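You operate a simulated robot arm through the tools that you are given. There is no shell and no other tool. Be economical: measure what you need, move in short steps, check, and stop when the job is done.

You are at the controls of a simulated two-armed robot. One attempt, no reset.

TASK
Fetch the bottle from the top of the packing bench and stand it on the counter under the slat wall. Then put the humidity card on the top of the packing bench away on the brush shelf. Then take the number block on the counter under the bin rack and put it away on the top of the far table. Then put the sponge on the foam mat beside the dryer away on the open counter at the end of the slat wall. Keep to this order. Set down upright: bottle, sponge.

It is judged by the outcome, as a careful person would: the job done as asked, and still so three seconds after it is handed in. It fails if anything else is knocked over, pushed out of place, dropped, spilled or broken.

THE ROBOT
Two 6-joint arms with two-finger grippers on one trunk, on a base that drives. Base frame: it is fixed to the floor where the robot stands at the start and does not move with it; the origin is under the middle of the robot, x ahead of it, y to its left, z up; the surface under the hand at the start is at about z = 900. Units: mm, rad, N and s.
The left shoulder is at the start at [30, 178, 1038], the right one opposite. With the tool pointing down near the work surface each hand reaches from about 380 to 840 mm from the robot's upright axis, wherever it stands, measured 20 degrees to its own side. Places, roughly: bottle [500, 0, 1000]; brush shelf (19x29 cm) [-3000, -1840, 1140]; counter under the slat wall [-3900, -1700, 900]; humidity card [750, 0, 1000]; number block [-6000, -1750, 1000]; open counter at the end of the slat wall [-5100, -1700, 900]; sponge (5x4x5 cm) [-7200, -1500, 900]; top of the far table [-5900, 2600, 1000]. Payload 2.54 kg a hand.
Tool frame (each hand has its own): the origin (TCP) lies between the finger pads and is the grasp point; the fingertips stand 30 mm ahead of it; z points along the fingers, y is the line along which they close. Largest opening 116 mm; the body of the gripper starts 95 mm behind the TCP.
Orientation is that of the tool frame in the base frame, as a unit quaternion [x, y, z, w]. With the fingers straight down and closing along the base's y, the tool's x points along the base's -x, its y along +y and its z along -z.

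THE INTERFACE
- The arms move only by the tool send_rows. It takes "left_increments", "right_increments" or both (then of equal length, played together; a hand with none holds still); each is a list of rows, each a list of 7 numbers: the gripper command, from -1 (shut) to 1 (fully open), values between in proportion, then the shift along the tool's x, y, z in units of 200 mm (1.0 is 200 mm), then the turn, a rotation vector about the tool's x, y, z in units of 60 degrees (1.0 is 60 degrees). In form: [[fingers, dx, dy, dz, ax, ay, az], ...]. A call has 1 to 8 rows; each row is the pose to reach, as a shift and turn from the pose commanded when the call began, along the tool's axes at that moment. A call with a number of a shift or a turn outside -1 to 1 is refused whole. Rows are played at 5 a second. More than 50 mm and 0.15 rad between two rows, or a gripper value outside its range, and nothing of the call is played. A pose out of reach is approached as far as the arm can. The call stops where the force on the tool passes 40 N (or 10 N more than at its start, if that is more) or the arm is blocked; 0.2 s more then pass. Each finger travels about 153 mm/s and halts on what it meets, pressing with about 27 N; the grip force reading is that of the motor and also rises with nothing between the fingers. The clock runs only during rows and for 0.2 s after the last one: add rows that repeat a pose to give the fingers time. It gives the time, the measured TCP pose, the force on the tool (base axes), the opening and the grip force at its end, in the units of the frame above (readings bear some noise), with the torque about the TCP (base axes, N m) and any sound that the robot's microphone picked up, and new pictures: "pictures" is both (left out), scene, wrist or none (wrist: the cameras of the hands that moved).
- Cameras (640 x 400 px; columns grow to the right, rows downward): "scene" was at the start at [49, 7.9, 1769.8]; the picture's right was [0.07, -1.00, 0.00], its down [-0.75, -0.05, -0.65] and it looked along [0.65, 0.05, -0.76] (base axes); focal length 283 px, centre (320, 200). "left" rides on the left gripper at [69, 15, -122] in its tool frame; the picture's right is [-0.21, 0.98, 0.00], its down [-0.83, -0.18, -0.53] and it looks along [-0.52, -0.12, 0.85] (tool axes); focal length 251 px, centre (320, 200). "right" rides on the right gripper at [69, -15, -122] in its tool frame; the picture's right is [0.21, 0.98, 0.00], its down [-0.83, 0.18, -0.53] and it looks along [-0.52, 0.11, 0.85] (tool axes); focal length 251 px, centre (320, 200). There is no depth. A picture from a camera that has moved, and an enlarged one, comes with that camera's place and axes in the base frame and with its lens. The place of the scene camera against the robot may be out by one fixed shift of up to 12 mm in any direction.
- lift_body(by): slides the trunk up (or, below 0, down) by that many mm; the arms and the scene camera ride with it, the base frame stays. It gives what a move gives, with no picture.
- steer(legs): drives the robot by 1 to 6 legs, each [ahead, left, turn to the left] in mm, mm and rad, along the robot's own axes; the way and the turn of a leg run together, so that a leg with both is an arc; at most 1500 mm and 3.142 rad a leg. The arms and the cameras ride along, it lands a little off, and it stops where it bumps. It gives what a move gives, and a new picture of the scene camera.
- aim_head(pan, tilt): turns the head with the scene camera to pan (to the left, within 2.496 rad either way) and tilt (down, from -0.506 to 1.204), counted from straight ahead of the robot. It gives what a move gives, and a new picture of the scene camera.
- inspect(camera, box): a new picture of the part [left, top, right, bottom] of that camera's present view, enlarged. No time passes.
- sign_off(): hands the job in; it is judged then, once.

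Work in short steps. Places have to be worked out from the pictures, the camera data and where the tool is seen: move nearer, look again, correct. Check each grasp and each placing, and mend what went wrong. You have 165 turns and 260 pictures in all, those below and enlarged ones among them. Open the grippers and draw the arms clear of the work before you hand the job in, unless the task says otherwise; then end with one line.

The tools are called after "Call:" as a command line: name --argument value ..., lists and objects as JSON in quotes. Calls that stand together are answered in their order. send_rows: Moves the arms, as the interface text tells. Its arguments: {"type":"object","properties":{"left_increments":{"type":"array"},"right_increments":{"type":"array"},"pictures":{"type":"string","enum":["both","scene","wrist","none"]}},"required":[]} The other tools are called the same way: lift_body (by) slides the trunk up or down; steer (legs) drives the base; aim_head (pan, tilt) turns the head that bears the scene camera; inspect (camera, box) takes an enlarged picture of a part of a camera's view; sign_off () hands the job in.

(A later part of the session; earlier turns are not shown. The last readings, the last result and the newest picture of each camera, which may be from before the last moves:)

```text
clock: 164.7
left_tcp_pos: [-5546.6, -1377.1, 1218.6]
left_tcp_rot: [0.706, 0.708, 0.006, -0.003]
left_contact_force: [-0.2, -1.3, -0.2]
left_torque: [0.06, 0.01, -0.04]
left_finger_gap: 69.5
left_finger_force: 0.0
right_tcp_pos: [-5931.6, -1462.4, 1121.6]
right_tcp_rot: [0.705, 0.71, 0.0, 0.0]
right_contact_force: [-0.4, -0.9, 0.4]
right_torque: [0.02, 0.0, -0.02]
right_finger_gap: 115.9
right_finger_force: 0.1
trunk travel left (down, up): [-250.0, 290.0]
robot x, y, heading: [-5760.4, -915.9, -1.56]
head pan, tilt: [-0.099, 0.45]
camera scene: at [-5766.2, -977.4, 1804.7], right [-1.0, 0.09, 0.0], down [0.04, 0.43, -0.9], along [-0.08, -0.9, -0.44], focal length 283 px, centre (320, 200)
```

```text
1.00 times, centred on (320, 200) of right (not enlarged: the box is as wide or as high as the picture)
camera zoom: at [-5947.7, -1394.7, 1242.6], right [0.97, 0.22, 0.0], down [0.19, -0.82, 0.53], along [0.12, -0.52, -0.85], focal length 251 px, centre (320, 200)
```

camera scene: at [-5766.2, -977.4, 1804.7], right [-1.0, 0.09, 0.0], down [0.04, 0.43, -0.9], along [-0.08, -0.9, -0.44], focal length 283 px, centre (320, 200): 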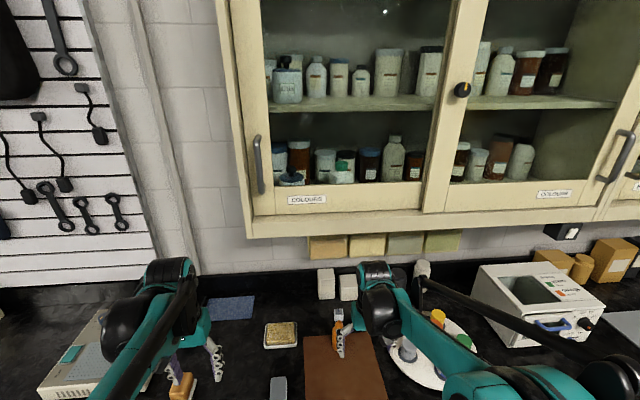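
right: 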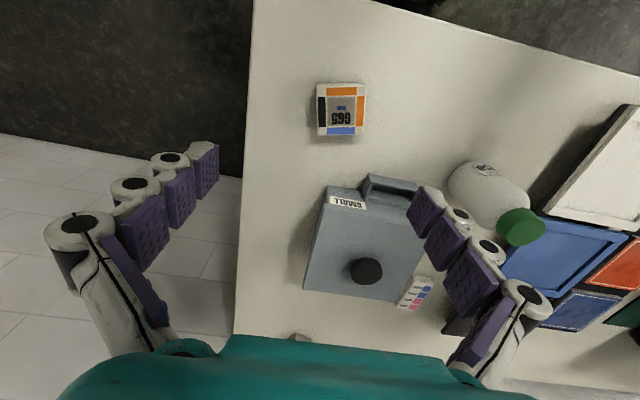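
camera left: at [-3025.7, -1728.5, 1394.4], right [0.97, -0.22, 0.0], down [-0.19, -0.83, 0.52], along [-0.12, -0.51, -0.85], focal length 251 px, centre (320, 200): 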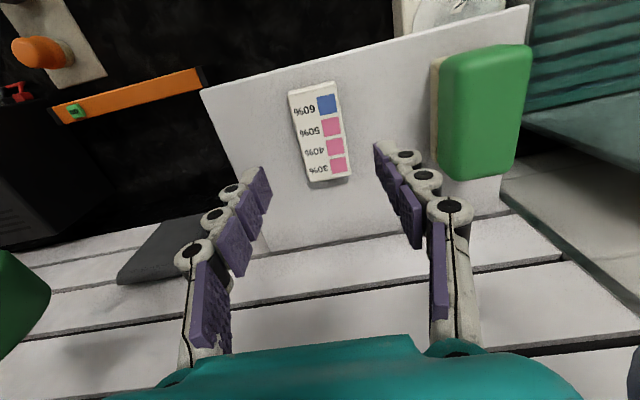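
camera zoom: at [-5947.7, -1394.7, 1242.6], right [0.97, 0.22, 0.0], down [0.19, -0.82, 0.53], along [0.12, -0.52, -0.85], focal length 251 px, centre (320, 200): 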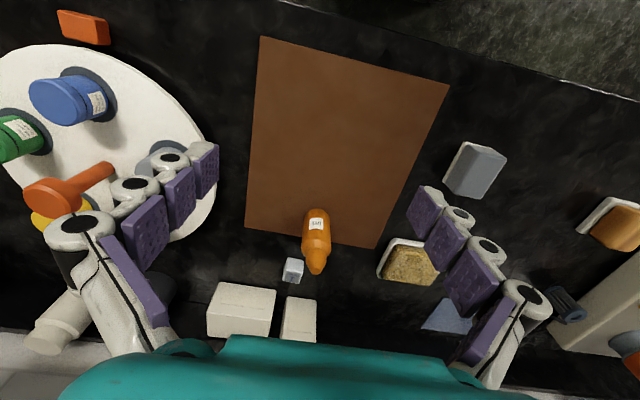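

The bottle stands at (-5897, -1645, top ≈1010) and the cabinet's front bottom edge at y≈-1700, z≈1340, so I'll enter low from the +x side over the bristle dish, tilting the hand 10°. First I move the base a little left and ahead.

Call:
steer --legs '[[130, 80, -0.01]]'

Call:
send_rows --right_increments '[[0.2, 0, 0.2, 0, 0, 0, 0], [0.2, 0, 0.4, 0, 0, 0, 0], [0.2, 0, 0.4, 0.2, 0, -0.05, 0], [0.2, 0, 0.4, 0.4, 0, -0.11, 0], [0.2, 0, 0.4, 0.6, 0, -0.17, 0], [0.2, 0, 0.4, 0.6, 0, -0.17, 0]]'

```text
clock: 166.1
left_tcp_pos: [-5469.6, -1508.9, 1217.8]
left_tcp_rot: [0.71, 0.704, 0.005, -0.003]
left_contact_force: [-0.6, -0.3, 0.5]
left_torque: [0.02, -0.02, 0.0]
left_finger_gap: 69.5
left_finger_force: 0.0
right_tcp_pos: [-5856.8, -1589.4, 1120.6]
right_tcp_rot: [0.709, 0.705, 0.0, 0.0]
right_contact_force: [0.3, -0.5, -0.7]
right_torque: [0.04, 0.04, -0.02]
right_finger_gap: 116.0
right_finger_force: 0.3
trunk travel left (down, up): [-250.0, 290.0]
robot x, y, heading: [-5674.9, -1047.3, -1.573]
head pan, tilt: [-0.099, 0.45]
camera scene: at [-5684.0, -1106.5, 1804.7], right [-0.99, 0.1, 0.0], down [0.04, 0.43, -0.9], along [-0.09, -0.9, -0.44], focal length 283 px, centre (320, 200)
```

scene: 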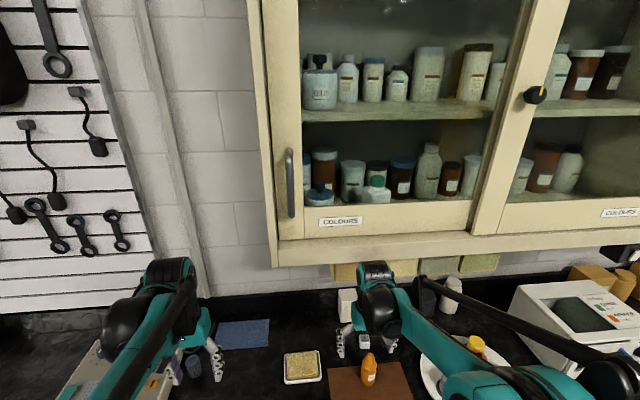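

```text
clock: 167.5
left_tcp_pos: [-5469.5, -1507.5, 1219.5]
left_tcp_rot: [0.71, 0.704, 0.006, -0.003]
left_contact_force: [1.0, 0.5, 0.7]
left_torque: [-0.01, 0.01, 0.03]
left_finger_gap: 69.7
left_finger_force: 0.0
right_tcp_pos: [-5776.1, -1587.9, 1001.0]
right_tcp_rot: [0.705, 0.703, -0.064, 0.062]
right_contact_force: [-0.1, 0.0, 1.3]
right_torque: [-0.01, 0.0, -0.01]
right_finger_gap: 69.8
right_finger_force: 0.1
trunk travel left (down, up): [-250.0, 290.0]
robot x, y, heading: [-5674.6, -1047.2, -1.572]
head pan, tilt: [-0.099, 0.45]
camera scene: at [-5684.6, -1104.7, 1804.8], right [-0.99, 0.1, 0.0], down [0.04, 0.43, -0.9], along [-0.09, -0.9, -0.44], focal length 283 px, centre (320, 200)
camera right: at [-5790.6, -1499.5, 1108.3], right [0.98, 0.21, -0.04], down [0.18, -0.72, 0.67], along [0.11, -0.66, -0.74], focal length 251 px, centre (320, 200)
```

scene: 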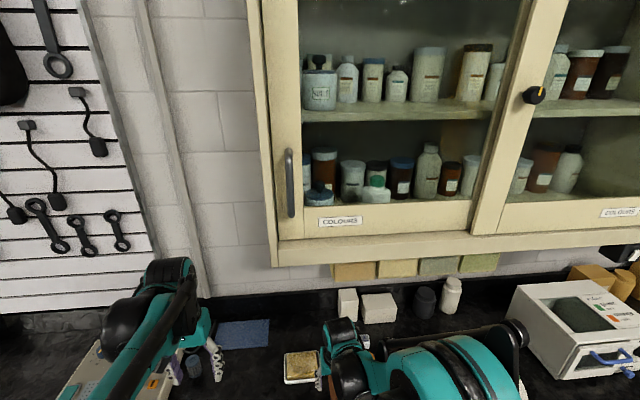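
right: 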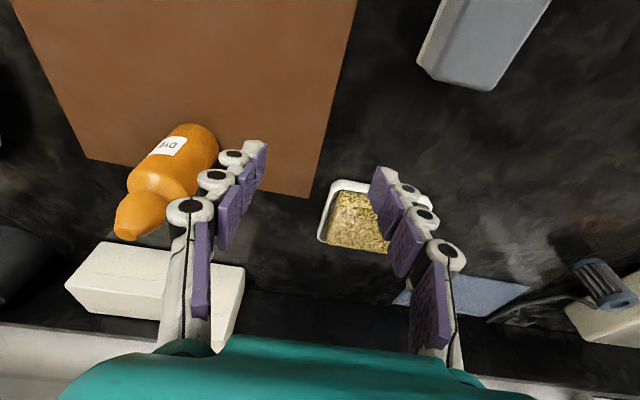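

Tilt is right. I slide in horizontally toward the wall, alongside the bottle, over the dish.

Call:
send_rows --right_increments '[[0.2, -0.2, 0, 0.035, 0, 0, 0], [0.2, -0.4, 0, 0.07, 0, 0, 0], [0.2, -0.6, 0, 0.106, 0, 0, 0], [0.2, -0.8, 0, 0.14, 0, 0, 0], [0.2, -0.95, 0, 0.168, 0, 0, 0], [0.2, -0.95, 0, 0.168, 0, 0, 0]]'

```text
clock: 168.9
left_tcp_pos: [-5468.7, -1508.4, 1219.4]
left_tcp_rot: [0.711, 0.704, 0.006, -0.003]
left_contact_force: [0.6, 0.2, -0.6]
left_torque: [-0.03, -0.01, 0.0]
left_finger_gap: 69.6
left_finger_force: 0.1
right_tcp_pos: [-5776.2, -1782.4, 1000.4]
right_tcp_rot: [0.706, 0.702, -0.063, 0.063]
right_contact_force: [0.2, -0.4, 0.4]
right_torque: [0.0, 0.01, 0.02]
right_finger_gap: 69.7
right_finger_force: 0.1
trunk travel left (down, up): [-250.0, 290.0]
robot x, y, heading: [-5675.1, -1044.9, -1.574]
head pan, tilt: [-0.099, 0.45]
camera scene: at [-5684.8, -1104.6, 1804.8], right [-0.99, 0.1, 0.0], down [0.04, 0.43, -0.9], along [-0.09, -0.9, -0.43], focal length 283 px, centre (320, 200)
camera right: at [-5791.0, -1694.3, 1108.4], right [0.98, 0.21, -0.04], down [0.18, -0.72, 0.67], along [0.11, -0.66, -0.74], focal length 251 px, centre (320, 200)
```

scene: 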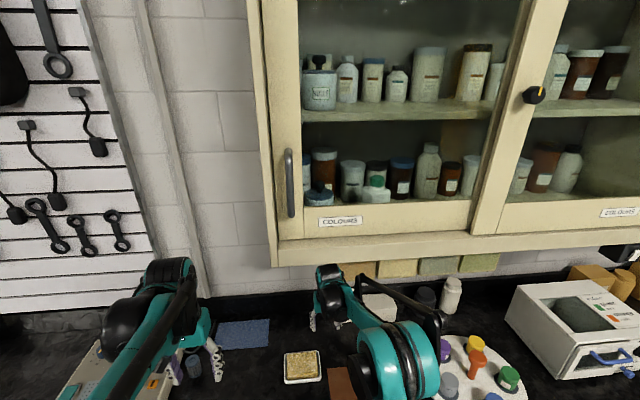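
right: 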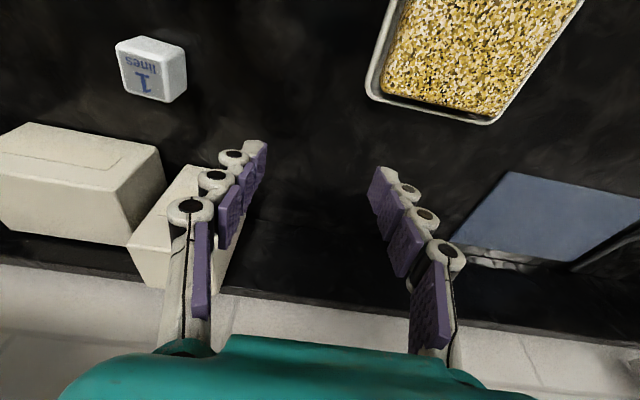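

The block reads "1 lines" and sits at about (-5919, -1781, top ≈ 890). I slide toward -x above it.

Call:
send_rows --right_increments '[[0.2, 0, -0.2, 0, 0, 0, 0], [0.2, 0, -0.4, 0, 0, 0, 0], [0.2, 0, -0.6, 0, 0, 0, 0], [0.2, 0, -0.715, 0, 0, 0, 0], [0.2, 0, -0.715, 0, 0, 0, 0]]'

```text
clock: 170.1
left_tcp_pos: [-5468.9, -1509.4, 1219.2]
left_tcp_rot: [0.71, 0.705, 0.006, -0.003]
left_contact_force: [0.3, 1.0, 0.2]
left_torque: [0.02, 0.0, -0.01]
left_finger_gap: 70.0
left_finger_force: 0.1
right_tcp_pos: [-5919.2, -1779.9, 1000.0]
right_tcp_rot: [0.706, 0.703, -0.062, 0.063]
right_contact_force: [-0.5, 1.3, 0.3]
right_torque: [0.0, -0.01, -0.03]
right_finger_gap: 69.4
right_finger_force: 0.1
trunk travel left (down, up): [-250.0, 290.0]
robot x, y, heading: [-5674.1, -1045.1, -1.574]
head pan, tilt: [-0.099, 0.45]
camera scene: at [-5684.5, -1105.4, 1804.8], right [-0.99, 0.1, 0.0], down [0.04, 0.43, -0.9], along [-0.09, -0.9, -0.44], focal length 283 px, centre (320, 200)
camera right: at [-5933.5, -1692.3, 1107.2], right [0.98, 0.21, -0.04], down [0.18, -0.72, 0.67], along [0.11, -0.66, -0.74], focal length 251 px, centre (320, 200)
```

scene: 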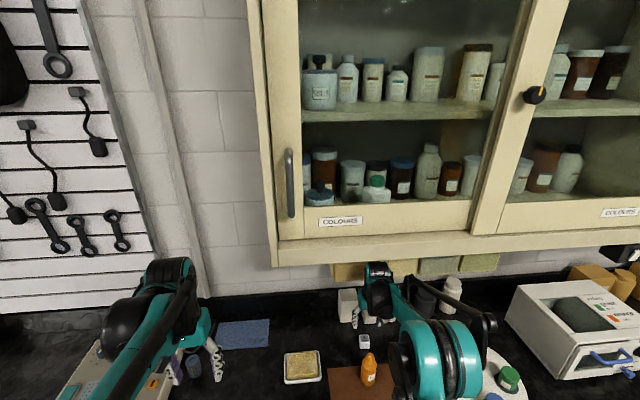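
right: 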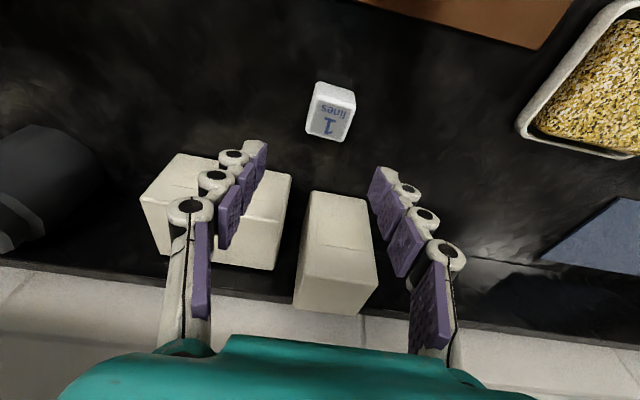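

The block is centred under the fingers. I descend vertically most of the way.

Call:
send_rows --right_increments '[[0.2, 0.015, 0.025, 0.13, 0, 0, 0], [0.2, 0.035, 0.025, 0.26, 0, 0, 0], [0.2, 0.05, 0.025, 0.37, 0, 0, 0], [0.2, 0.05, 0.025, 0.37, 0, 0, 0]]' --pictures "wrist"

```text
clock: 171.1
left_tcp_pos: [-5468.6, -1507.0, 1218.9]
left_tcp_rot: [0.71, 0.704, 0.005, -0.003]
left_contact_force: [-0.3, -0.6, 0.4]
left_torque: [-0.03, 0.0, 0.0]
left_finger_gap: 69.7
left_finger_force: 0.2
right_tcp_pos: [-5915.0, -1783.7, 926.0]
right_tcp_rot: [0.705, 0.703, -0.063, 0.063]
right_contact_force: [0.6, -0.5, 1.2]
right_torque: [-0.05, 0.0, 0.01]
right_finger_gap: 69.6
right_finger_force: 0.1
trunk travel left (down, up): [-250.0, 290.0]
robot x, y, heading: [-5674.4, -1046.7, -1.579]
head pan, tilt: [-0.099, 0.45]
camera right: at [-5928.3, -1695.2, 1034.0], right [0.98, 0.21, -0.04], down [0.18, -0.72, 0.67], along [0.11, -0.66, -0.74], focal length 251 px, centre (320, 200)
```

right: 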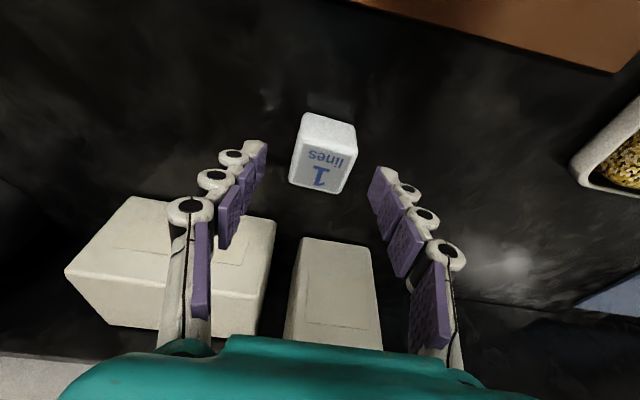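

I continue down in small steps watching for contact.

Call:
send_rows --right_increments '[[0.2, 0.004, 0, 0.025, 0, 0, 0], [0.2, 0.009, 0, 0.05, 0, 0, 0], [0.2, 0.013, 0, 0.075, 0, 0, 0], [0.2, 0.018, 0, 0.1, 0, 0, 0], [0.2, 0.022, 0, 0.12, 0, 0, 0], [0.2, 0.025, 0, 0.14, 0, 0, 0], [0.2, 0.025, 0, 0.14, 0, 0, 0]]' --pictures "wrist"

```text
clock: 172.4
left_tcp_pos: [-5466.4, -1502.1, 1220.8]
left_tcp_rot: [0.71, 0.704, 0.004, -0.003]
left_contact_force: [1.5, 0.0, 0.4]
left_torque: [-0.06, 0.01, 0.0]
left_finger_gap: 69.8
left_finger_force: 0.2
right_tcp_pos: [-5914.6, -1783.7, 911.7]
right_tcp_rot: [0.705, 0.703, -0.068, 0.067]
right_contact_force: [3.4, -1.2, 45.7]
right_torque: [0.2, -0.17, -0.03]
right_finger_gap: 34.0
right_finger_force: 39.4
trunk travel left (down, up): [-250.0, 290.0]
robot x, y, heading: [-5678.0, -1046.8, -1.576]
head pan, tilt: [-0.099, 0.45]
stopped in row 6 (right hand): the force on the tool passed its limit at 48 N (the readings are from after the stop); the commanded pose is now the measured one
camera right: at [-5928.5, -1693.8, 1017.7], right [0.98, 0.21, -0.04], down [0.18, -0.71, 0.68], along [0.11, -0.67, -0.73], focal length 251 px, centre (320, 200)
```

right: 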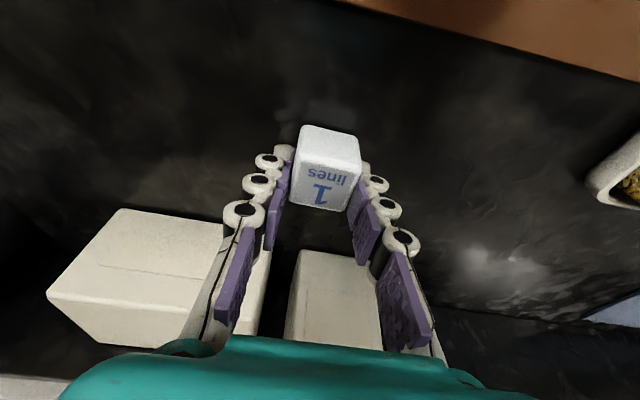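

Counter touched at tip z≈881 and the fingers now flank the block. I lift slightly and close.

Call:
send_rows --right_increments '[[-0.2, -0.003, 0, -0.02, 0, 0, 0], [-1, -0.005, 0, -0.03, 0, 0, 0], [-1, -0.005, 0, -0.03, 0, 0, 0], [-1, -0.005, 0, -0.03, 0, 0, 0], [-1, -0.005, 0, -0.03, 0, 0, 0]]' --pictures "wrist"

```text
clock: 173.6
left_tcp_pos: [-5470.9, -1507.5, 1219.1]
left_tcp_rot: [0.71, 0.704, 0.005, -0.004]
left_contact_force: [-0.4, -0.1, 0.6]
left_torque: [-0.01, 0.0, 0.02]
left_finger_gap: 69.6
left_finger_force: 0.0
right_tcp_pos: [-5917.4, -1787.1, 912.1]
right_tcp_rot: [0.706, 0.702, -0.066, 0.063]
right_contact_force: [0.3, 1.5, 3.1]
right_torque: [0.05, 0.02, 0.05]
right_finger_gap: 33.7
right_finger_force: 26.7
trunk travel left (down, up): [-250.0, 290.0]
robot x, y, heading: [-5681.9, -1041.5, -1.573]
head pan, tilt: [-0.099, 0.45]
camera right: at [-5930.9, -1697.6, 1018.4], right [0.98, 0.21, -0.04], down [0.18, -0.72, 0.68], along [0.11, -0.67, -0.74], focal length 251 px, centre (320, 200)
```

right: 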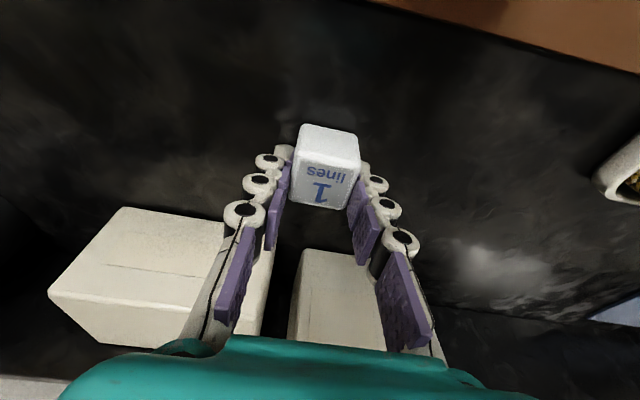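

The block is gripped. I lift vertically to z≈1000.

Call:
send_rows --right_increments '[[-1, -0.02, 0, -0.12, 0, 0, 0], [-1, -0.04, 0, -0.25, 0, 0, 0], [-1, -0.06, 0, -0.36, 0, 0, 0], [-1, -0.076, 0, -0.44, 0, 0, 0], [-1, -0.076, 0, -0.44, 0, 0, 0]]' --pictures "wrist"

Call:
send_rows --right_increments '[[-1, 0, 0.2, 0, 0, 0, 0], [-1, 0, 0.4, 0, 0, 0, 0], [-1, 0, 0.6, 0, 0, 0, 0], [-1, 0, 0.75, 0, 0, 0, 0], [-1, 0, 0.75, 0, 0, 0, 0]]' --pictures "none"

Call:
send_rows --right_increments '[[-1, 0.2, 0, -0.035, 0, 0, 0], [-1, 0.4, 0, -0.07, 0, 0, 0], [-1, 0.6, 0, -0.106, 0, 0, 0], [-1, 0.8, 0, -0.14, 0, 0, 0], [-1, 1, 0, -0.176, 0, 0, 0]]'

```text
clock: 174.8
left_tcp_pos: [-5470.3, -1507.7, 1218.8]
left_tcp_rot: [0.71, 0.705, 0.006, -0.003]
left_contact_force: [-0.5, 1.1, -0.7]
left_torque: [0.0, 0.0, 0.03]
left_finger_gap: 69.6
left_finger_force: 0.1
right_tcp_pos: [-5915.9, -1785.5, 1001.6]
right_tcp_rot: [0.706, 0.703, -0.065, 0.064]
right_contact_force: [-0.5, 0.2, 0.2]
right_torque: [0.0, -0.03, -0.01]
right_finger_gap: 33.6
right_finger_force: 26.9
trunk travel left (down, up): [-250.0, 290.0]
robot x, y, heading: [-5676.8, -1044.6, -1.578]
head pan, tilt: [-0.099, 0.45]
camera right: at [-5930.2, -1696.7, 1108.5], right [0.98, 0.21, -0.04], down [0.18, -0.72, 0.68], along [0.11, -0.67, -0.74], focal length 251 px, centre (320, 200)
```

right: 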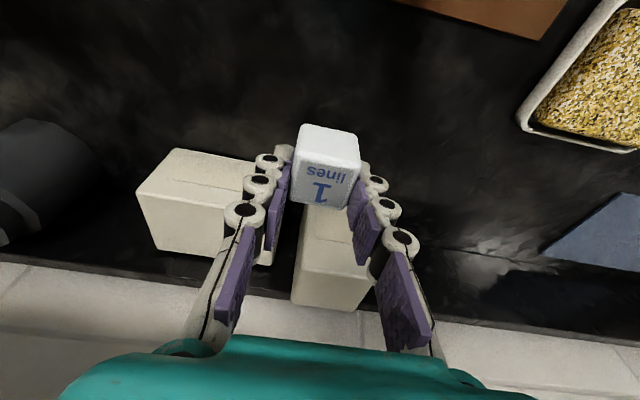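

```text
clock: 176.0
left_tcp_pos: [-5469.9, -1508.4, 1218.7]
left_tcp_rot: [0.711, 0.703, 0.006, -0.003]
left_contact_force: [-0.2, -0.3, 0.0]
left_torque: [0.03, -0.04, 0.02]
left_finger_gap: 69.6
left_finger_force: 0.0
right_tcp_pos: [-5766.1, -1784.3, 1002.3]
right_tcp_rot: [0.706, 0.703, -0.065, 0.064]
right_contact_force: [-0.3, -0.6, -0.3]
right_torque: [0.03, -0.01, 0.0]
right_finger_gap: 33.5
right_finger_force: 27.6
trunk travel left (down, up): [-250.0, 290.0]
robot x, y, heading: [-5677.9, -1045.2, -1.572]
head pan, tilt: [-0.099, 0.45]
```

```text
clock: 177.2
left_tcp_pos: [-5469.5, -1506.6, 1219.2]
left_tcp_rot: [0.71, 0.704, 0.005, -0.002]
left_contact_force: [0.0, 0.4, 0.3]
left_torque: [-0.07, 0.02, -0.03]
left_finger_gap: 69.3
left_finger_force: 0.1
right_tcp_pos: [-5763.8, -1582.6, 999.4]
right_tcp_rot: [0.705, 0.703, -0.066, 0.065]
right_contact_force: [1.0, 1.0, -0.3]
right_torque: [-0.01, 0.02, 0.01]
right_finger_gap: 33.5
right_finger_force: 27.2
trunk travel left (down, up): [-250.0, 290.0]
robot x, y, heading: [-5678.8, -1046.3, -1.575]
head pan, tilt: [-0.099, 0.45]
camera scene: at [-5684.7, -1103.4, 1804.9], right [-0.99, 0.1, 0.0], down [0.04, 0.43, -0.9], along [-0.09, -0.9, -0.43], focal length 283 px, centre (320, 200)
camera right: at [-5778.1, -1493.8, 1106.5], right [0.98, 0.21, -0.04], down [0.18, -0.71, 0.68], along [0.11, -0.67, -0.74], focal length 251 px, centre (320, 200)
```

scene: 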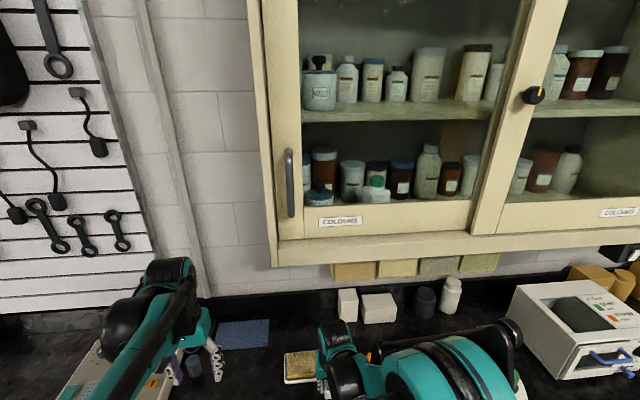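
right: 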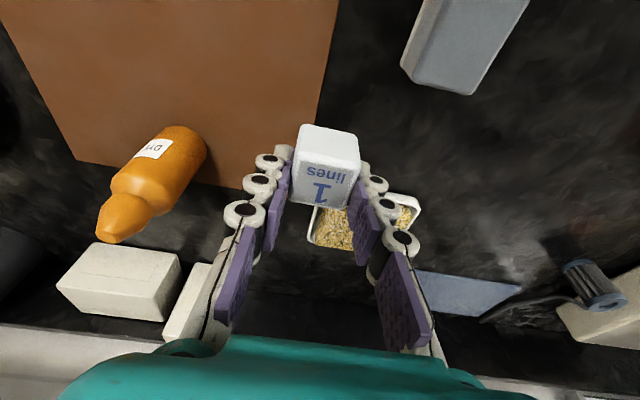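

I level the hand and raise it, and then back away and head around toward the far table, looking on the way.

Call:
send_rows --right_increments '[[-1, 0.03, 0, -0.15, 0, 0.06, 0], [-1, 0.06, 0, -0.35, 0, 0.12, 0], [-1, 0.1, 0, -0.55, 0, 0.17, 0], [-1, 0.13, 0, -0.75, 0, 0.17, 0], [-1, 0.13, 0, -0.75, 0, 0.17, 0]]' --pictures "none"

Call:
steer --legs '[[-370, 0, 0], [0, -700, 0], [0, 0, -1.571]]'

Call:
aim_head --pan -1.2 --tilt 0.4

```text
clock: 178.4
left_tcp_pos: [-5470.2, -1508.1, 1218.8]
left_tcp_rot: [0.71, 0.704, 0.007, -0.003]
left_contact_force: [0.3, -0.2, 0.2]
left_torque: [0.03, 0.01, 0.05]
left_finger_gap: 69.5
left_finger_force: 0.1
right_tcp_pos: [-5768.2, -1531.7, 1141.2]
right_tcp_rot: [0.709, 0.705, -0.002, 0.001]
right_contact_force: [0.8, 0.6, 0.4]
right_torque: [0.04, 0.03, 0.02]
right_finger_gap: 33.6
right_finger_force: 27.0
trunk travel left (down, up): [-250.0, 290.0]
robot x, y, heading: [-5677.8, -1044.5, -1.574]
head pan, tilt: [-0.099, 0.45]
```

```text
clock: 187.8
left_tcp_pos: [-6804.1, -905.5, 1218.7]
left_tcp_rot: [1.0, 0.021, 0.007, 0.002]
left_contact_force: [0.8, -0.2, -0.1]
left_torque: [0.02, 0.01, 0.0]
left_finger_gap: 69.9
left_finger_force: 0.0
right_tcp_pos: [-6841.0, -608.9, 1142.3]
right_tcp_rot: [1.0, 0.024, -0.003, -0.001]
right_contact_force: [-0.1, -0.4, -0.4]
right_torque: [0.02, 0.05, 0.01]
right_finger_gap: 33.6
right_finger_force: 26.9
trunk travel left (down, up): [-250.0, 290.0]
robot x, y, heading: [-6354.5, -672.9, -3.094]
head pan, tilt: [-0.099, 0.45]
camera scene: at [-6414.4, -666.7, 1804.8], right [0.05, 1.0, 0.0], down [0.43, -0.02, -0.9], along [-0.9, 0.05, -0.44], focal length 283 px, centre (320, 200)
```

scene: 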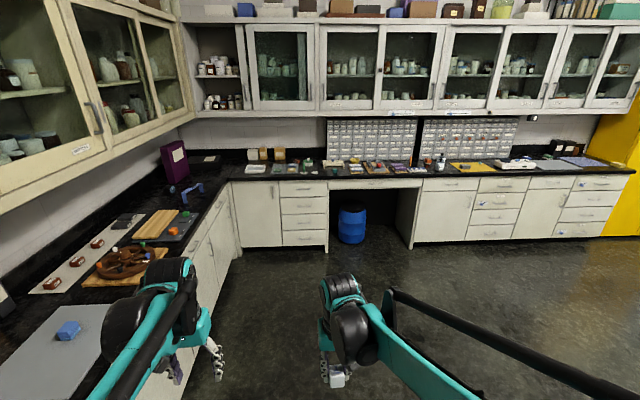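

```text
clock: 189.1
left_tcp_pos: [-6804.0, -905.6, 1218.8]
left_tcp_rot: [1.0, 0.02, 0.006, 0.002]
left_contact_force: [0.2, -0.1, 0.0]
left_torque: [0.02, 0.02, 0.01]
left_finger_gap: 69.5
left_finger_force: 0.1
right_tcp_pos: [-6841.5, -608.9, 1140.6]
right_tcp_rot: [1.0, 0.023, -0.003, -0.001]
right_contact_force: [-0.9, 0.7, 0.2]
right_torque: [0.01, 0.02, -0.05]
right_finger_gap: 33.6
right_finger_force: 26.9
trunk travel left (down, up): [-250.0, 290.0]
robot x, y, heading: [-6357.1, -675.6, -3.097]
head pan, tilt: [-1.201, 0.4]
camera scene: at [-6360.2, -587.0, 1809.5], right [0.91, 0.41, 0.0], down [0.16, -0.36, -0.92], along [-0.37, 0.84, -0.39], focal length 283 px, centre (320, 200)
```

scene: 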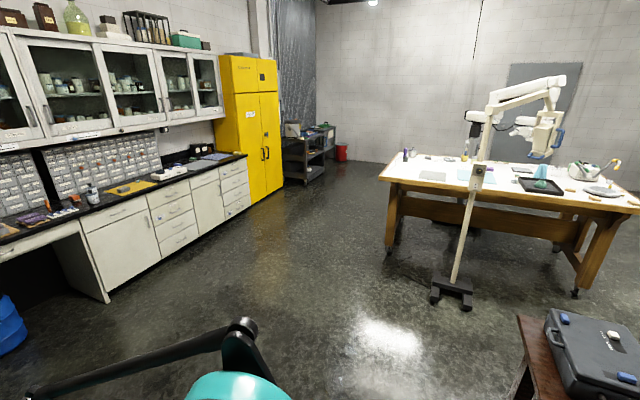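

The far table is visible with a lamp stand in front of it. I zoom in on its top.

Call:
inspect --camera "scene" --box '[370, 120, 640, 300]'

```text
2.22 times, centred on (505, 210) of scene
camera zoom: at [-6360.2, -587.0, 1809.5], right [0.91, 0.41, 0.0], down [0.16, -0.36, -0.92], along [-0.37, 0.84, -0.39], focal length 628 px, centre (-91, 178)
```

zoom: 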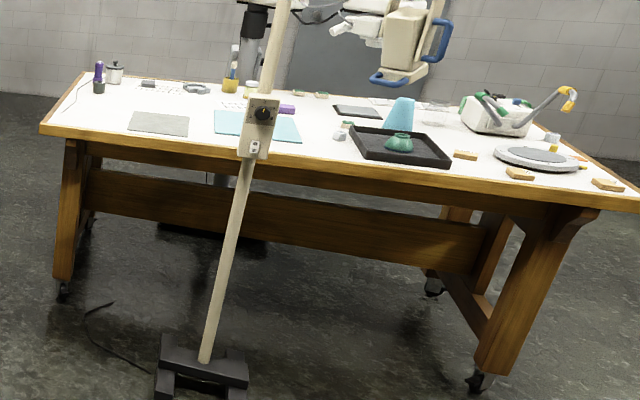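

Front-left of the far table is free. I turn to face it and drive up on the left of the lamp.

Call:
steer --legs '[[0, 0, -1.615], [0, 480, 0], [1500, 0, 0], [450, 0, 0]]'

Call:
aim_head --pan -0.2 --tilt 0.6

```text
clock: 205.0
left_tcp_pos: [-7117.6, 1663.6, 1218.7]
left_tcp_rot: [0.714, -0.7, 0.004, 0.006]
left_contact_force: [0.0, 0.8, -0.1]
left_torque: [0.0, -0.04, 0.01]
left_finger_gap: 69.6
left_finger_force: 0.2
right_tcp_pos: [-6819.0, 1693.8, 1140.0]
right_tcp_rot: [0.717, -0.697, -0.001, -0.003]
right_contact_force: [-0.1, 0.5, 0.2]
right_torque: [-0.01, -0.01, -0.01]
right_finger_gap: 33.5
right_finger_force: 27.2
trunk travel left (down, up): [-250.0, 290.0]
robot x, y, heading: [-6895.5, 1207.0, 1.596]
head pan, tilt: [-1.201, 0.4]
camera scene: at [-6808.7, 1216.7, 1809.5], right [0.39, -0.92, 0.0], down [-0.36, -0.15, -0.92], along [0.85, 0.36, -0.39], focal length 283 px, centre (320, 200)
```

scene: 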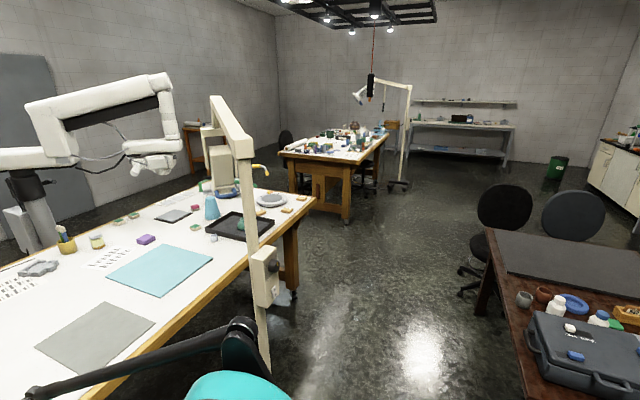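

```text
clock: 206.3
left_tcp_pos: [-7117.7, 1662.6, 1218.9]
left_tcp_rot: [0.715, -0.699, 0.002, 0.006]
left_contact_force: [0.3, 0.2, -0.1]
left_torque: [0.05, 0.02, 0.0]
left_finger_gap: 69.4
left_finger_force: 0.0
right_tcp_pos: [-6819.0, 1695.1, 1141.7]
right_tcp_rot: [0.716, -0.698, -0.001, -0.002]
right_contact_force: [0.3, -0.6, -0.2]
right_torque: [0.02, 0.01, -0.03]
right_finger_gap: 33.5
right_finger_force: 27.3
trunk travel left (down, up): [-250.0, 290.0]
robot x, y, heading: [-6893.8, 1206.9, 1.602]
head pan, tilt: [-0.201, 0.6]
camera scene: at [-6878.7, 1267.0, 1791.2], right [0.98, -0.17, 0.0], down [-0.1, -0.56, -0.83], along [0.14, 0.81, -0.56], focal length 283 px, centre (320, 200)
```

scene: 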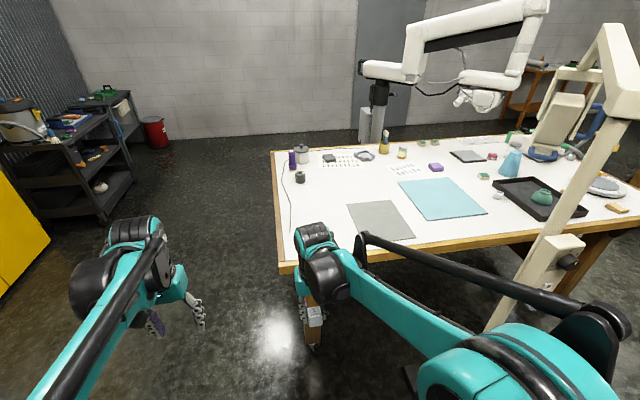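

The table's front-left area is free; target around (-6650, 2300). I drive up.

Call:
steer --legs '[[410, 0, -0.03]]'

Call:
inspect --camera "right" --box '[0, 0, 640, 400]'

```text
clock: 208.8
left_tcp_pos: [-7104.5, 2075.2, 1218.3]
left_tcp_rot: [-0.702, 0.712, -0.004, -0.005]
left_contact_force: [-0.4, -0.2, -0.5]
left_torque: [-0.02, -0.02, -0.01]
left_finger_gap: 69.8
left_finger_force: 0.1
right_tcp_pos: [-6806.9, 2097.0, 1141.0]
right_tcp_rot: [-0.704, 0.711, 0.001, 0.003]
right_contact_force: [0.7, -0.7, 0.2]
right_torque: [-0.01, -0.01, 0.02]
right_finger_gap: 33.5
right_finger_force: 26.7
trunk travel left (down, up): [-250.0, 290.0]
robot x, y, heading: [-6900.3, 1611.5, 1.56]
head pan, tilt: [-0.201, 0.6]
camera scene: at [-6880.6, 1672.0, 1791.2], right [0.98, -0.21, 0.0], down [-0.12, -0.55, -0.82], along [0.17, 0.81, -0.57], focal length 283 px, centre (320, 200)
```

scene: 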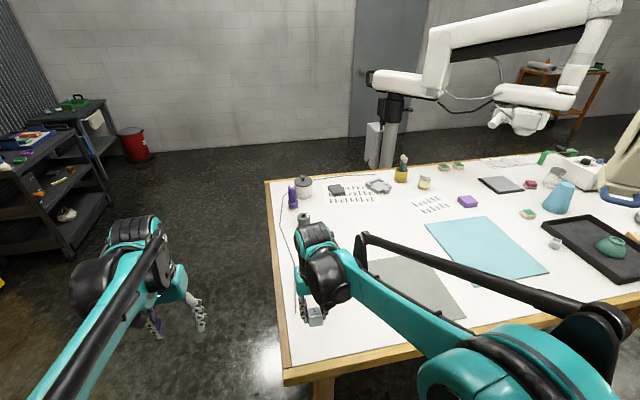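

```text
1.00 times, centred on (320, 200) of right (not enlarged: the box is as wide or as high as the picture)
camera zoom: at [-6791.4, 2025.7, 1261.9], right [-0.98, -0.21, 0.0], down [-0.18, 0.82, 0.54], along [-0.11, 0.53, -0.84], focal length 251 px, centre (320, 200)
```

zoom: 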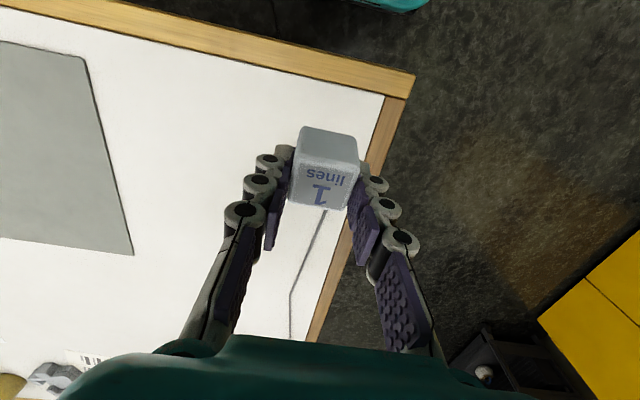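

I move the block over (-6655, 2285) while lowering to z≈1020.

Call:
send_rows --right_increments '[[-1, -0.15, -0.13, 0, 0, 0, 0], [-1, -0.3, -0.26, 0.1, 0, 0, 0], [-1, -0.45, -0.39, 0.2, 0, 0, 0], [-1, -0.6, -0.52, 0.3, 0, 0, 0], [-1, -0.75, -0.65, 0.45, 0, 0, 0], [-1, -0.93, -0.76, 0.6, 0, 0, 0], [-1, -0.93, -0.76, 0.6, 0, 0, 0]]'

```text
refused: row 6 steps farther than a row can; nothing moved
```

Row 6 was a touch too long; I spread the steps.

Call:
send_rows --right_increments '[[-1, -0.14, -0.12, 0.05, 0, 0, 0], [-1, -0.28, -0.24, 0.13, 0, 0, 0], [-1, -0.42, -0.36, 0.21, 0, 0, 0], [-1, -0.56, -0.47, 0.3, 0, 0, 0], [-1, -0.7, -0.58, 0.4, 0, 0, 0], [-1, -0.83, -0.68, 0.5, 0, 0, 0], [-1, -0.93, -0.76, 0.6, 0, 0, 0], [-1, -0.93, -0.76, 0.6, 0, 0, 0]]'

```text
clock: 210.6
left_tcp_pos: [-7105.5, 2074.1, 1219.3]
left_tcp_rot: [-0.702, 0.712, -0.003, -0.005]
left_contact_force: [-0.8, 0.8, 0.7]
left_torque: [0.03, -0.01, 0.0]
left_finger_gap: 69.8
left_finger_force: 0.1
right_tcp_pos: [-6654.5, 2280.9, 1021.0]
right_tcp_rot: [-0.704, 0.71, 0.001, 0.003]
right_contact_force: [0.2, 0.2, -1.0]
right_torque: [0.02, -0.02, 0.0]
right_finger_gap: 33.7
right_finger_force: 26.5
trunk travel left (down, up): [-250.0, 290.0]
robot x, y, heading: [-6900.3, 1614.8, 1.563]
head pan, tilt: [-0.201, 0.6]
camera scene: at [-6881.2, 1670.1, 1791.3], right [0.98, -0.21, 0.0], down [-0.12, -0.55, -0.83], along [0.17, 0.81, -0.56], focal length 283 px, centre (320, 200)
camera right: at [-6639.4, 2210.3, 1143.5], right [-0.98, -0.21, 0.0], down [-0.18, 0.82, 0.54], along [-0.11, 0.53, -0.84], focal length 251 px, centre (320, 200)
```

scene: 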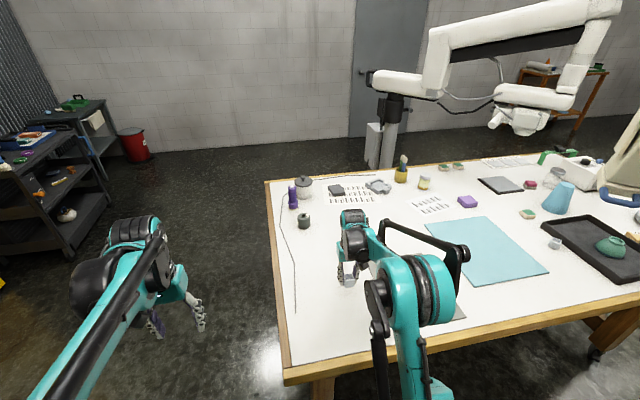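
right: 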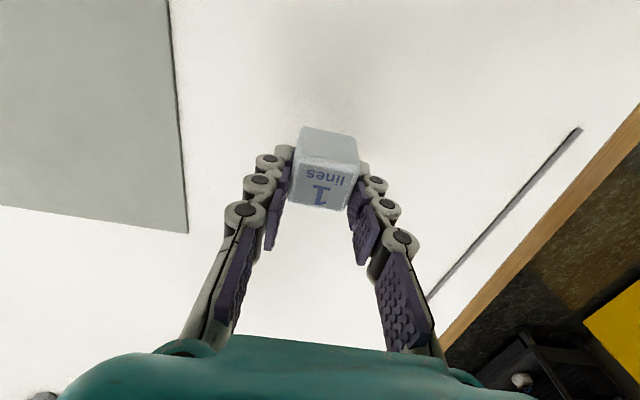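

Clear spot. I re-apply the 10° tilt used at grasp (so the block is level) and lower partway.

Call:
send_rows --right_increments '[[-1, 0, 0, 0.1, 0, -0.06, 0], [-1, 0, 0, 0.2, 0, -0.12, 0], [-1, 0, 0, 0.3, 0, -0.17, 0], [-1, 0, 0, 0.38, 0, -0.17, 0], [-1, 0, 0, 0.45, 0, -0.17, 0], [-1, 0, 0, 0.45, 0, -0.17, 0]]' --pictures "wrist"

```text
clock: 211.3
left_tcp_pos: [-7105.3, 2073.0, 1219.1]
left_tcp_rot: [-0.703, 0.711, -0.002, -0.006]
left_contact_force: [0.4, 0.6, -0.3]
left_torque: [-0.03, 0.01, -0.02]
left_finger_gap: 69.5
left_finger_force: 0.1
right_tcp_pos: [-6652.3, 2278.7, 980.8]
right_tcp_rot: [-0.703, 0.708, 0.05, 0.051]
right_contact_force: [-1.7, -8.9, 15.7]
right_torque: [-0.25, 0.0, 0.0]
right_finger_gap: 33.7
right_finger_force: 27.0
trunk travel left (down, up): [-250.0, 290.0]
robot x, y, heading: [-6899.3, 1611.5, 1.564]
head pan, tilt: [-0.201, 0.6]
stopped in row 3 (right hand): the force on the tool passed its limit at 65 N (the readings are from after the stop); the commanded pose is now the measured one
camera right: at [-6638.1, 2191.3, 1091.6], right [-0.98, -0.2, -0.03], down [-0.18, 0.74, 0.65], along [-0.11, 0.64, -0.76], focal length 251 px, centre (320, 200)
```

right: 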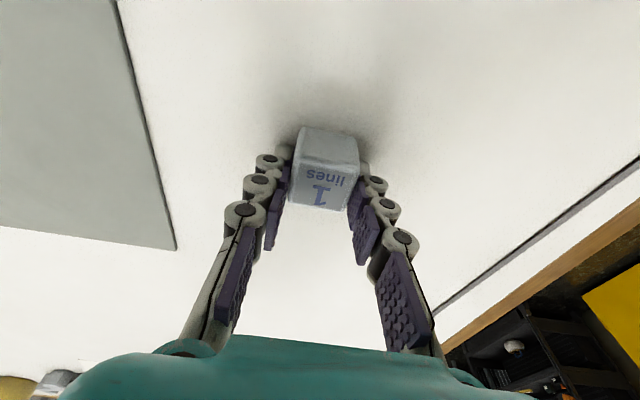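

The table is higher than thought (z≈950). I ease up 5 mm, finish the tilt, and set down gently.

Call:
send_rows --right_increments '[[-1, 0, 0, -0.03, 0, 0, 0], [-1, 0, 0, -0.03, 0, -0.038, 0], [-1, 0, 0, -0.02, 0, -0.038, 0], [-1, 0, 0, -0.01, 0, -0.038, 0], [-1, 0, 0, -0.005, 0, -0.038, 0], [-1, 0, 0, -0.005, 0, -0.038, 0]]' --pictures "wrist"

```text
clock: 212.7
left_tcp_pos: [-7104.9, 2073.7, 1219.2]
left_tcp_rot: [-0.702, 0.712, -0.004, -0.006]
left_contact_force: [-0.8, 1.2, -0.1]
left_torque: [0.04, -0.01, 0.01]
left_finger_gap: 69.6
left_finger_force: 0.1
right_tcp_pos: [-6651.8, 2279.7, 981.6]
right_tcp_rot: [-0.701, 0.707, 0.065, 0.066]
right_contact_force: [3.1, 0.6, 7.1]
right_torque: [-0.04, -0.03, 0.01]
right_finger_gap: 33.6
right_finger_force: 27.0
trunk travel left (down, up): [-250.0, 290.0]
robot x, y, heading: [-6901.5, 1610.8, 1.565]
head pan, tilt: [-0.201, 0.6]
camera right: at [-6637.2, 2187.7, 1088.2], right [-0.98, -0.2, -0.04], down [-0.18, 0.72, 0.68], along [-0.11, 0.67, -0.74], focal length 251 px, centre (320, 200)
```

right: 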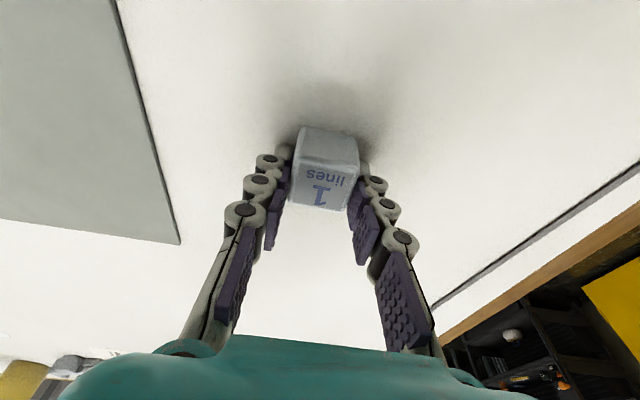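

The block is lightly in contact (7 N) and level. I open and withdraw up.

Call:
send_rows --right_increments '[[-1, 0, 0, 0, 0, 0, 0], [-0.3, 0, 0, 0, 0, 0, 0], [0.1, 0, 0, 0, 0, 0, 0], [0.1, 0, 0, 0, 0, 0, 0], [0.1, -0.02, 0, -0.1, 0, 0, 0], [0.1, -0.05, 0, -0.3, 0, 0, 0], [0.1, -0.09, 0, -0.5, 0, 0, 0]]' --pictures "wrist"

```text
clock: 214.3
left_tcp_pos: [-7105.7, 2074.3, 1218.7]
left_tcp_rot: [-0.702, 0.712, -0.003, -0.006]
left_contact_force: [0.7, 0.2, 0.7]
left_torque: [0.01, 0.0, 0.0]
left_finger_gap: 69.8
left_finger_force: 0.1
right_tcp_pos: [-6652.3, 2274.2, 1081.5]
right_tcp_rot: [-0.702, 0.706, 0.065, 0.065]
right_contact_force: [-0.1, 0.3, 0.4]
right_torque: [0.03, 0.0, -0.01]
right_finger_gap: 63.9
right_finger_force: 0.1
trunk travel left (down, up): [-250.0, 290.0]
robot x, y, heading: [-6902.2, 1611.4, 1.564]
head pan, tilt: [-0.201, 0.6]
camera right: at [-6637.8, 2182.3, 1189.0], right [-0.98, -0.2, -0.04], down [-0.18, 0.72, 0.68], along [-0.11, 0.67, -0.74], focal length 251 px, centre (320, 200)
```

right: 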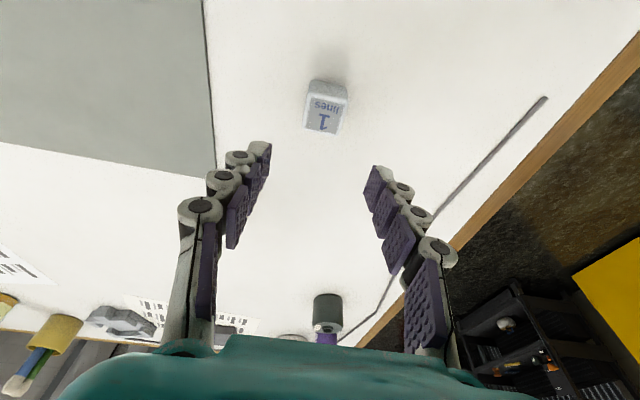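

The number block rests on the far table. I pull the right hand back and level it, then drive back toward the dryer area.

Call:
send_rows --right_increments '[[0.5, 0.2, 0, -0.1, 0, 0.06, 0], [0.5, 0.4, 0, -0.2, 0, 0.12, 0], [0.5, 0.6, 0, -0.3, 0, 0.18, 0], [0.5, 0.8, 0, -0.4, 0, 0.18, 0]]' --pictures "scene"

Call:
steer --legs '[[-1500, 0, 0], [-700, 0, 0], [0, 0, 3.14], [0, -100, 0]]'

Call:
aim_head --pan -0.1 --tilt 0.6

```text
clock: 215.3
left_tcp_pos: [-7104.9, 2071.8, 1218.6]
left_tcp_rot: [-0.703, 0.711, -0.002, -0.005]
left_contact_force: [-0.2, 0.5, 1.1]
left_torque: [0.04, 0.0, -0.03]
left_finger_gap: 69.9
left_finger_force: 0.1
right_tcp_pos: [-6653.7, 2103.9, 1131.4]
right_tcp_rot: [-0.705, 0.709, -0.002, -0.001]
right_contact_force: [0.2, -0.4, -0.1]
right_torque: [0.02, -0.04, 0.0]
right_finger_gap: 87.1
right_finger_force: 0.1
trunk travel left (down, up): [-250.0, 290.0]
robot x, y, heading: [-6899.6, 1611.2, 1.569]
head pan, tilt: [-0.201, 0.6]
camera scene: at [-6880.7, 1667.7, 1791.4], right [0.98, -0.21, 0.0], down [-0.12, -0.55, -0.83], along [0.17, 0.81, -0.56], focal length 283 px, centre (320, 200)
```

scene: 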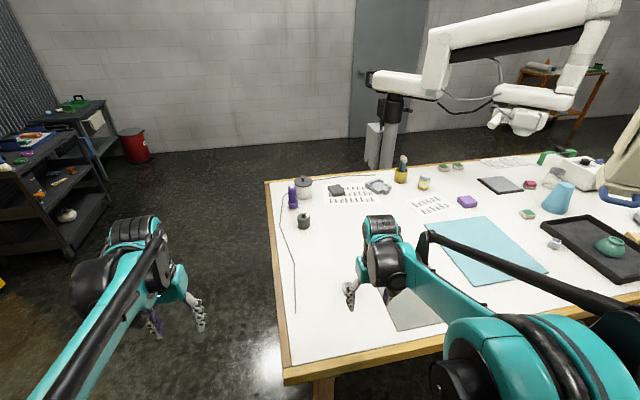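

```text
clock: 234.0
left_tcp_pos: [-6896.9, -1060.3, 1219.1]
left_tcp_rot: [0.754, 0.656, 0.006, -0.002]
left_contact_force: [-0.3, -0.7, 0.2]
left_torque: [-0.01, -0.06, -0.04]
left_finger_gap: 69.5
left_finger_force: 0.0
right_tcp_pos: [-7350.6, -1036.8, 1128.9]
right_tcp_rot: [0.752, 0.659, 0.003, -0.002]
right_contact_force: [0.1, 0.2, -0.4]
right_torque: [0.02, -0.04, 0.01]
right_finger_gap: 86.9
right_finger_force: 0.1
trunk travel left (down, up): [-250.0, 290.0]
robot x, y, heading: [-7041.7, -575.4, -1.705]
head pan, tilt: [-0.201, 0.6]
camera scene: at [-7068.5, -627.3, 1791.2], right [-0.94, 0.33, 0.0], down [0.19, 0.53, -0.82], along [-0.27, -0.78, -0.57], focal length 283 px, centre (320, 200)
```

scene: 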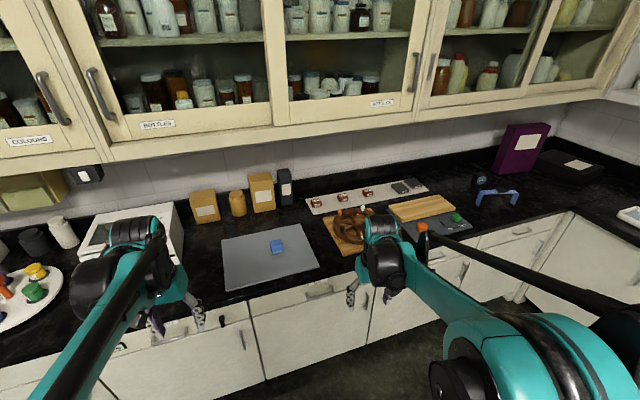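

```text
clock: 234.7
left_tcp_pos: [-6897.2, -1061.6, 1219.1]
left_tcp_rot: [0.754, 0.656, 0.005, -0.002]
left_contact_force: [0.1, 0.2, -0.4]
left_torque: [0.01, 0.0, -0.01]
left_finger_gap: 69.9
left_finger_force: 0.0
right_tcp_pos: [-7349.4, -1035.8, 1128.2]
right_tcp_rot: [0.752, 0.659, 0.002, -0.002]
right_contact_force: [-0.3, -0.1, 0.5]
right_torque: [0.01, 0.02, 0.03]
right_finger_gap: 86.6
right_finger_force: 0.0
trunk travel left (down, up): [-250.0, 290.0]
robot x, y, heading: [-7047.5, -574.9, -1.7]
head pan, tilt: [-0.099, 0.6]
camera scene: at [-7058.8, -629.9, 1791.2], right [-0.97, 0.23, 0.0], down [0.13, 0.55, -0.82], along [-0.19, -0.8, -0.57], focal length 283 px, centre (320, 200)
```

scene: 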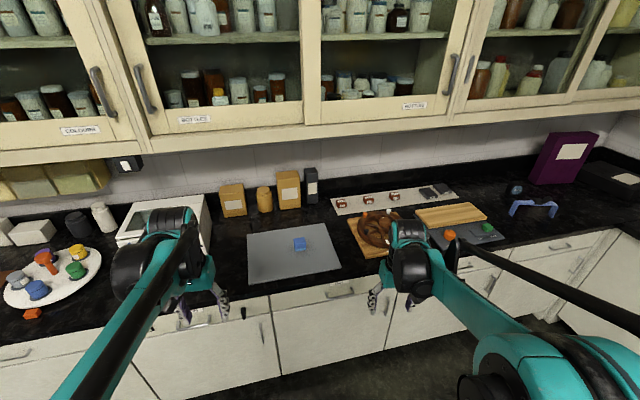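

The sponge is at about (-7193, -1554) on the grey mat. I straighten and drive up.

Call:
steer --legs '[[0, 0, 0.13], [295, 0, 0]]'

Call:
inspect --camera "right" --box '[0, 0, 640, 400]'

```text
clock: 237.3
left_tcp_pos: [-6837.1, -1330.0, 1219.1]
left_tcp_rot: [0.71, 0.704, 0.006, -0.003]
left_contact_force: [-0.5, -0.8, 0.1]
left_torque: [0.04, 0.02, 0.01]
left_finger_gap: 69.2
left_finger_force: 0.0
right_tcp_pos: [-7288.5, -1365.3, 1128.1]
right_tcp_rot: [0.709, 0.706, 0.002, -0.002]
right_contact_force: [0.1, 0.1, 0.0]
right_torque: [0.05, -0.03, -0.02]
right_finger_gap: 87.1
right_finger_force: 0.0
trunk travel left (down, up): [-250.0, 290.0]
robot x, y, heading: [-7044.5, -866.1, -1.577]
head pan, tilt: [-0.099, 0.6]
camera scene: at [-7052.2, -925.2, 1791.2], right [-0.99, 0.1, 0.0], down [0.06, 0.56, -0.82], along [-0.09, -0.82, -0.57], focal length 283 px, centre (320, 200)
```

scene: 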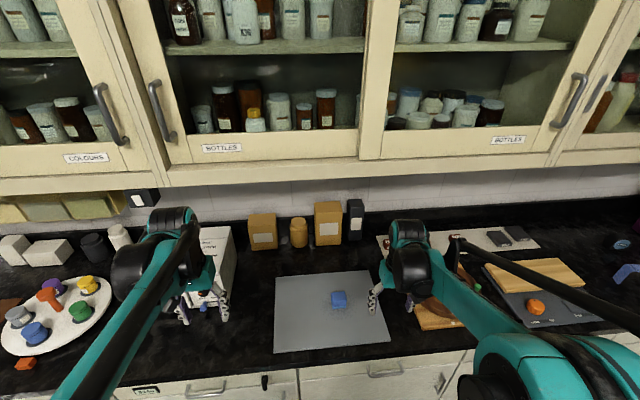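

```text
1.00 times, centred on (320, 200) of right (not enlarged: the box is as wide or as high as the picture)
camera zoom: at [-7302.9, -1297.7, 1251.1], right [0.98, 0.21, 0.0], down [0.18, -0.83, 0.53], along [0.11, -0.52, -0.85], focal length 251 px, centre (320, 200)
```

zoom: 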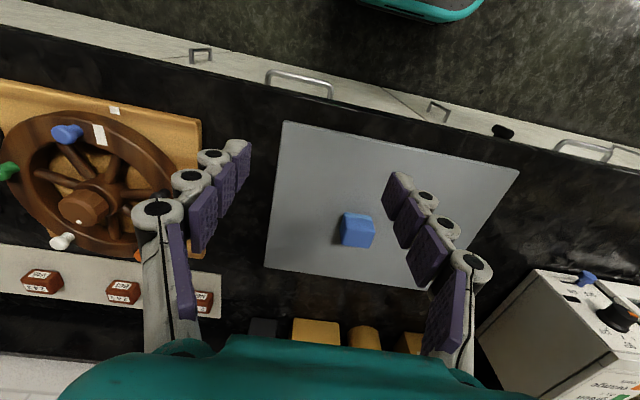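

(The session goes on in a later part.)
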